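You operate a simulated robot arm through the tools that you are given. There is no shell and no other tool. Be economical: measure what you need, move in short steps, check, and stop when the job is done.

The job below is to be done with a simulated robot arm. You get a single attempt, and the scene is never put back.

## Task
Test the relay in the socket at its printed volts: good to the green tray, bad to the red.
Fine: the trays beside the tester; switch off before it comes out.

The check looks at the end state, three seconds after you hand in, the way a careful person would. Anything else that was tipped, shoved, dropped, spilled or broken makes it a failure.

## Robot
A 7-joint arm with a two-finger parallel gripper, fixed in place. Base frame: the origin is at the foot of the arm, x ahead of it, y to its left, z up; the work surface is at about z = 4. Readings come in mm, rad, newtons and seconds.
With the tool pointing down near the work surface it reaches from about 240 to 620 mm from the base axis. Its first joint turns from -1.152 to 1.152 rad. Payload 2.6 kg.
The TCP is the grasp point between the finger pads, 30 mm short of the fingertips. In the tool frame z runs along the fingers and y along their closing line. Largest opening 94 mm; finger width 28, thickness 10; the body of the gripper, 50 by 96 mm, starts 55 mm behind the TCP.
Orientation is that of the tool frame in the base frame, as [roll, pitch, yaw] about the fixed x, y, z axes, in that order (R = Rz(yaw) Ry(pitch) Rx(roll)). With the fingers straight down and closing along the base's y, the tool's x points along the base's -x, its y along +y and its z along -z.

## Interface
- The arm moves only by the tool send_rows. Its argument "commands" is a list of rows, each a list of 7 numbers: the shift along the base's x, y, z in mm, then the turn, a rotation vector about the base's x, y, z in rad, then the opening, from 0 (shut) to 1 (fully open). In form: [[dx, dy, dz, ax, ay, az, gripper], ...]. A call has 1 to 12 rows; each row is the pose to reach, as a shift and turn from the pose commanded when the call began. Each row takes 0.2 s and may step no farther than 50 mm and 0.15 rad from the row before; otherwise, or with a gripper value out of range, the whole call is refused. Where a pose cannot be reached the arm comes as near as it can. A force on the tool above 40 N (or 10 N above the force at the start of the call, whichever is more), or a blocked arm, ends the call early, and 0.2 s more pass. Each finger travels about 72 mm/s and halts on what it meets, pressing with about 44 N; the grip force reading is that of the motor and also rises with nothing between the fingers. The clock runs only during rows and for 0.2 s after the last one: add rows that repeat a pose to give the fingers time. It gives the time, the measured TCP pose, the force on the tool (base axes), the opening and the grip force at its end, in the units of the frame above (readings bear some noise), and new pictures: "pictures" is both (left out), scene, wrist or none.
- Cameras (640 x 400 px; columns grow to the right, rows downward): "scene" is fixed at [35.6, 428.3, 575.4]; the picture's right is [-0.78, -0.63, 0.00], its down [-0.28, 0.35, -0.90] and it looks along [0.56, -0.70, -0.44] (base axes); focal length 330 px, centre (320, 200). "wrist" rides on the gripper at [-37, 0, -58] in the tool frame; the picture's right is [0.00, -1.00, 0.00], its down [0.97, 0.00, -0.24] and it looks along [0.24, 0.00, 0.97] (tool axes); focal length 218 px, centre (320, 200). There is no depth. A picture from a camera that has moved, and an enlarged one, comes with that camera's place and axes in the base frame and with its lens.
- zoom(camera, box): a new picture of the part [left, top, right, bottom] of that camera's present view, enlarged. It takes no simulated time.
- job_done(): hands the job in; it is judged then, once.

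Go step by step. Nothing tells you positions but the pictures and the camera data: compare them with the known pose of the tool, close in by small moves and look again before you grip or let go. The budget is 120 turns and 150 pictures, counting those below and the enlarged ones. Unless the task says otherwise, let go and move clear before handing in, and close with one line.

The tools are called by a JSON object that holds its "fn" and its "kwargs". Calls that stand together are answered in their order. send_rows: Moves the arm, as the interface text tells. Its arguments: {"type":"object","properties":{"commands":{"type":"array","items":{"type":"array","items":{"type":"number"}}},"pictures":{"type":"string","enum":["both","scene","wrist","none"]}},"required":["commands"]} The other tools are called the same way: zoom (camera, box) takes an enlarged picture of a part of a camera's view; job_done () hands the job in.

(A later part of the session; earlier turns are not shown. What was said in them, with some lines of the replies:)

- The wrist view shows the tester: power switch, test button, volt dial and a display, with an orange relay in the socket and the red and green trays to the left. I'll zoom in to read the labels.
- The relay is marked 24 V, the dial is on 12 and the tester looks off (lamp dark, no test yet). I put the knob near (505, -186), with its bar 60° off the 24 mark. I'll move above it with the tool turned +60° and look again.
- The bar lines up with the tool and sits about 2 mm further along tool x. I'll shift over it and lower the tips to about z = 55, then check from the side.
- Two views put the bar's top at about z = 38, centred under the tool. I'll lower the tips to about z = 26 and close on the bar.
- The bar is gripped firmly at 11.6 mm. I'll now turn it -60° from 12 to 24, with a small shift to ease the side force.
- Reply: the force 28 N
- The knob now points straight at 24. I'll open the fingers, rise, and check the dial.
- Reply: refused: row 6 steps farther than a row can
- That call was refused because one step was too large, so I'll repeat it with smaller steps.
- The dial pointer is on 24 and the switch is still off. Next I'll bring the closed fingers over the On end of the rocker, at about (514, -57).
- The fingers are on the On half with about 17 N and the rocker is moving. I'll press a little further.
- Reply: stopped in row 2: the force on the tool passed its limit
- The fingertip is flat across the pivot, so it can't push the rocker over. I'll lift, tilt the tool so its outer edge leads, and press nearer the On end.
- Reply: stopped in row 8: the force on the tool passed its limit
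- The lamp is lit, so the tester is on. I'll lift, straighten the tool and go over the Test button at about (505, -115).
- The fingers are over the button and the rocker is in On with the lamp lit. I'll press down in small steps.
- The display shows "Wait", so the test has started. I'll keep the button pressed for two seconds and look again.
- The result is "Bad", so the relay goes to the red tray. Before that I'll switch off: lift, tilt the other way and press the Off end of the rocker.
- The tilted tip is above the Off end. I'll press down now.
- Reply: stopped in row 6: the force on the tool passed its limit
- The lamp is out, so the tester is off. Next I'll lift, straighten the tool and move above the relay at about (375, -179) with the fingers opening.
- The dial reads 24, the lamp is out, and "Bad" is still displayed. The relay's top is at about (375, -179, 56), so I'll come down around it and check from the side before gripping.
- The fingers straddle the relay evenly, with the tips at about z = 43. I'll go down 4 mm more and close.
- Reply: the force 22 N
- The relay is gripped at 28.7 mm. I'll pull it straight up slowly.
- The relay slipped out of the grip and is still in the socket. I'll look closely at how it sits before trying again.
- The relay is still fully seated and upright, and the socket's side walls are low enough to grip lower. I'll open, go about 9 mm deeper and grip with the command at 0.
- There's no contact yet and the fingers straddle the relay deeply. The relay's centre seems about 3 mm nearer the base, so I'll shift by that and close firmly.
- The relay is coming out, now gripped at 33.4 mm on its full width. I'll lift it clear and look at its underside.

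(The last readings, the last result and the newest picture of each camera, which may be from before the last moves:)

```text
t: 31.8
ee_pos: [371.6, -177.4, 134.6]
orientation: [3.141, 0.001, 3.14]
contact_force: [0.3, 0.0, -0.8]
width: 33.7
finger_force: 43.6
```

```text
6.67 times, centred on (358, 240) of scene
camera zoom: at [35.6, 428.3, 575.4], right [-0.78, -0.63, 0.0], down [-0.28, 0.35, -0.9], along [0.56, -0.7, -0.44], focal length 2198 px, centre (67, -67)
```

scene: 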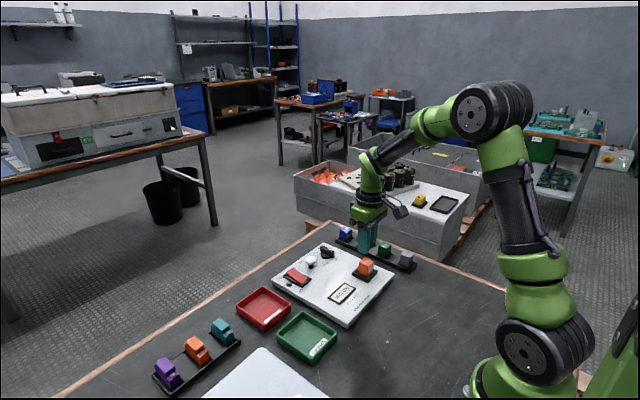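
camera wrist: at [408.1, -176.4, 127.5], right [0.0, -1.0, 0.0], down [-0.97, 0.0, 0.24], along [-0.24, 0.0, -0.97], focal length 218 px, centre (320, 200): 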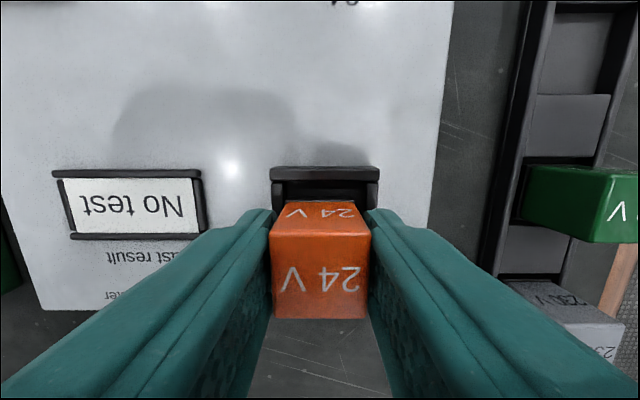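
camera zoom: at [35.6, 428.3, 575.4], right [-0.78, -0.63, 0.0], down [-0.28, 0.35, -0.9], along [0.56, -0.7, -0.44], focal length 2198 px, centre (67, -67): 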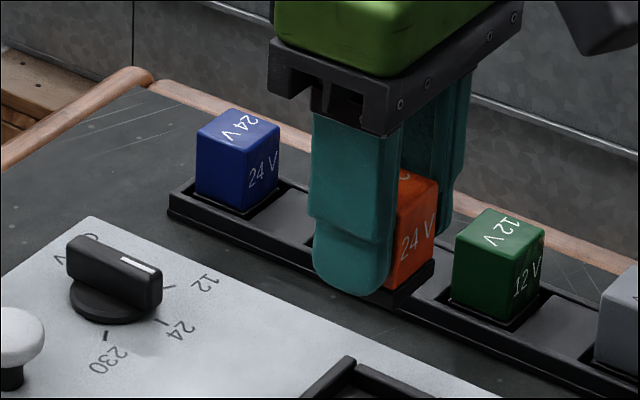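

The relay is held upright and clear, with its black base about 10 mm below the fingertips. I'll carry it over the red tray, to about (501, 54).

{"fn": "send_rows", "kwargs": {"commands": [[15, 20, 0, 0, 0, 0, 0], [32, 55, 0, 0, 0, 0, 0], [49, 90, 0, 0, 0, 0, 0], [67, 125, 0, 0, 0, 0, 0], [86, 160, 0, 0, 0, 0, 0], [105, 195, 0, 0, 0, 0, 0], [122, 220, 0, 0, 0, 0, 0], [129, 231, 0, 0, 0, 0, 0], [129, 231, 0, 0, 0, 0, 0]]}}

{"fn": "zoom", "kwargs": {"camera": "scene", "box": [200, 230, 360, 330]}}

```text
t: 33.8
ee_pos: [501.3, 53.7, 134.3]
orientation: [3.139, 0.002, 3.141]
contact_force: [-0.2, -0.4, -0.3]
width: 33.5
finger_force: 43.7
camera wrist: at [537.3, 54.8, 193.1], right [0.0, -1.0, 0.0], down [-0.97, 0.0, 0.24], along [-0.24, 0.0, -0.97], focal length 218 px, centre (320, 200)
```

scene: 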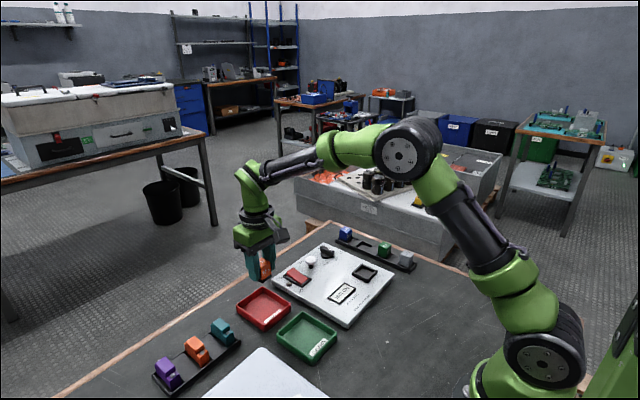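
wrist: 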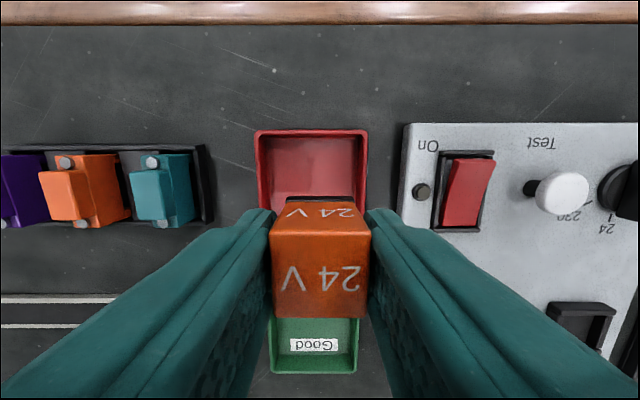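

```text
4.00 times, centred on (280, 280) of scene
camera zoom: at [35.6, 428.3, 575.4], right [-0.78, -0.63, 0.0], down [-0.28, 0.35, -0.9], along [0.56, -0.7, -0.44], focal length 1319 px, centre (480, -120)
```

zoom: 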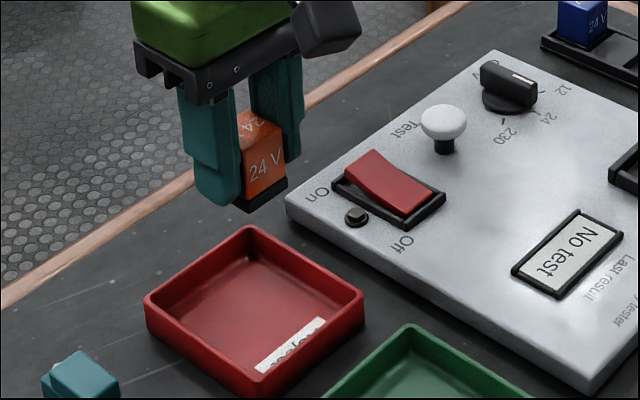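

The tray's centre is about 6 mm further in y and 3 mm further in x than the relay. I'll correct that and lower until it touches.

{"fn": "send_rows", "kwargs": {"commands": [[3, 6, 0, 0, 0, 0, 0], [3, 6, -30, 0, 0, 0, 0], [3, 6, -55, 0, 0, 0, 0], [3, 6, -70, 0, 0, 0, 0], [3, 6, -70, 0, 0, 0, 0]], "pictures": "wrist"}}

{"fn": "zoom", "kwargs": {"camera": "scene", "box": [200, 250, 328, 330]}}

```text
t: 35.0
ee_pos: [503.3, 59.2, 65.7]
orientation: [3.139, 0.002, 3.14]
contact_force: [0.0, 1.0, -0.1]
width: 33.4
finger_force: 43.9
camera wrist: at [540.2, 60.9, 122.7], right [0.0, -1.0, 0.0], down [-0.97, 0.0, 0.24], along [-0.24, 0.0, -0.97], focal length 218 px, centre (320, 200)
```

wrist: 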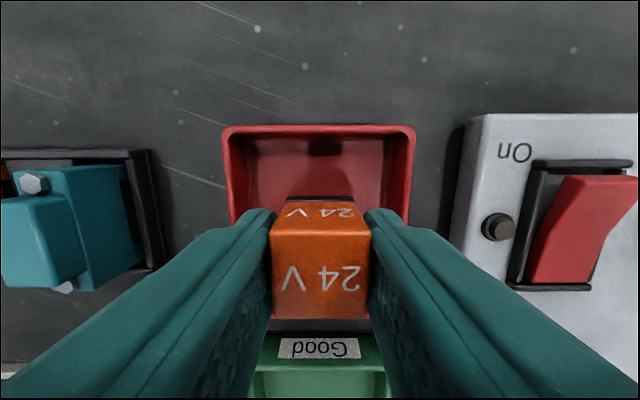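

```text
5.00 times, centred on (264, 290) of scene
camera zoom: at [35.6, 428.3, 575.4], right [-0.78, -0.63, 0.0], down [-0.28, 0.35, -0.9], along [0.56, -0.7, -0.44], focal length 1649 px, centre (600, -250)
```

zoom: 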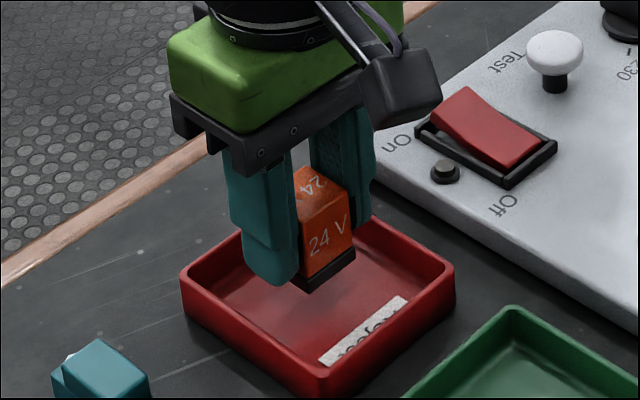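

The relay is centred over the tray floor with the fingers inside the rim. I'll lower it gently to contact.

{"fn": "send_rows", "kwargs": {"commands": [[0, 0, -6, 0, 0, 0, 0], [0, 0, -10, 0, 0, 0, 0], [0, 0, -13, 0, 0, 0, 0], [0, 0, -15, 0, 0, 0, 0], [0, 0, -17, 0, 0, 0, 0]], "pictures": "none"}}

{"fn": "zoom", "kwargs": {"camera": "scene", "box": [200, 250, 328, 330]}}

```text
t: 36.2
ee_pos: [502.7, 58.3, 48.4]
orientation: [3.139, 0.0, 3.14]
contact_force: [0.8, 0.1, -0.4]
width: 33.3
finger_force: 44.2
```

```text
5.00 times, centred on (264, 290) of scene
camera zoom: at [35.6, 428.3, 575.4], right [-0.78, -0.63, 0.0], down [-0.28, 0.35, -0.9], along [0.56, -0.7, -0.44], focal length 1649 px, centre (600, -250)
```

zoom: 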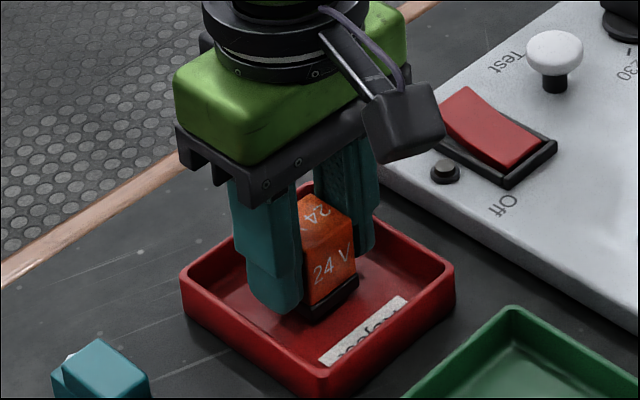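

There's no contact yet, so I'll keep lowering in 1 mm steps.

{"fn": "send_rows", "kwargs": {"commands": [[0, 0, -1, 0, 0, 0, 0], [0, 0, -2, 0, 0, 0, 0], [0, 0, -3, 0, 0, 0, 0], [0, 0, -4, 0, 0, 0, 0]], "pictures": "none"}}

{"fn": "zoom", "kwargs": {"camera": "scene", "box": [200, 250, 328, 330]}}

```text
t: 37.2
ee_pos: [505.1, 58.0, 44.1]
orientation: [3.139, 0.003, 3.14]
contact_force: [-1.2, -0.3, 2.4]
width: 33.2
finger_force: 43.4
```

```text
5.00 times, centred on (264, 290) of scene
camera zoom: at [35.6, 428.3, 575.4], right [-0.78, -0.63, 0.0], down [-0.28, 0.35, -0.9], along [0.56, -0.7, -0.44], focal length 1649 px, centre (600, -250)
```

zoom: 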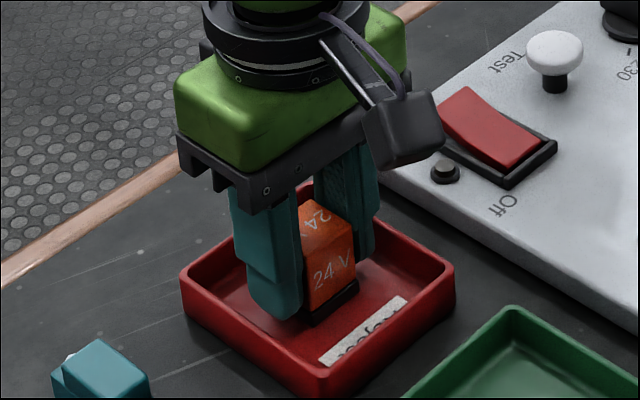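

A light contact is showing, so the relay is on the tray floor or nearly. I'll ease down 1 mm, open a little and rise straight up.

{"fn": "send_rows", "kwargs": {"commands": [[0, 0, -1, 0, 0, 0, 0], [0, 0, -1, 0, 0, 0, 0.4], [0, 0, -1, 0, 0, 0, 0.47], [0, 0, -1, 0, 0, 0, 0.47], [0, 0, 10, 0, 0, 0, 0.47], [0, 0, 40, 0, 0, 0, 0.47], [0, 0, 80, 0, 0, 0, 0.47], [-20, 0, 120, 0, 0, 0, 0.47], [-40, 0, 150, 0, 0, 0, 0.47], [-40, 0, 150, 0, 0, 0, 0.47]]}}

{"fn": "zoom", "kwargs": {"camera": "scene", "box": [200, 230, 424, 370]}}

```text
t: 39.4
ee_pos: [461.3, 60.4, 193.4]
orientation: [3.141, 0.002, 3.141]
contact_force: [0.1, -0.2, -0.1]
width: 44.0
finger_force: 0.0
camera wrist: at [498.9, 61.2, 251.3], right [0.0, -1.0, 0.0], down [-0.97, 0.0, 0.24], along [-0.24, 0.0, -0.97], focal length 218 px, centre (320, 200)
```

scene: 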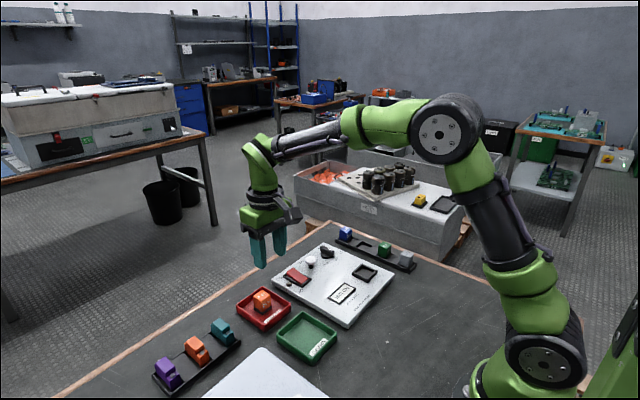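
wrist: 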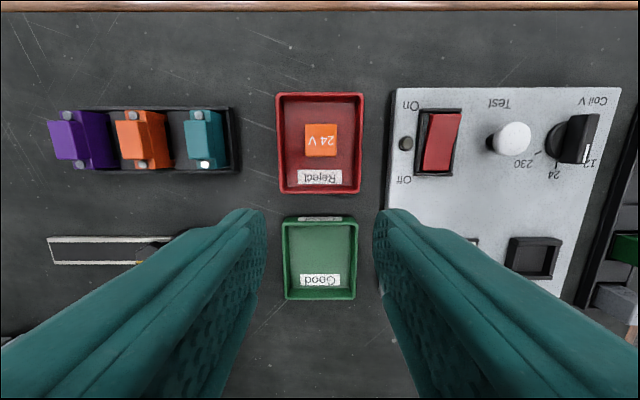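

```text
2.86 times, centred on (312, 300) of scene
camera zoom: at [35.6, 428.3, 575.4], right [-0.78, -0.63, 0.0], down [-0.28, 0.35, -0.9], along [0.56, -0.7, -0.44], focal length 942 px, centre (343, -86)
```

zoom: 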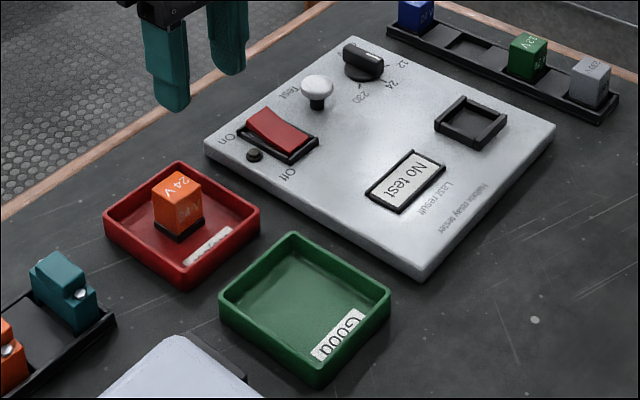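

The relay stands upright in the red Reject tray, the tester is off, nothing else has been disturbed and the arm is clear. I'm handing in.

{"fn": "job_done", "kwargs": {}}

```text
The job is handed in.
```

I tested the relay at its printed 24 V and it read "Bad". I switched the tester off before taking the relay out, and it now stands in the red Reject tray.
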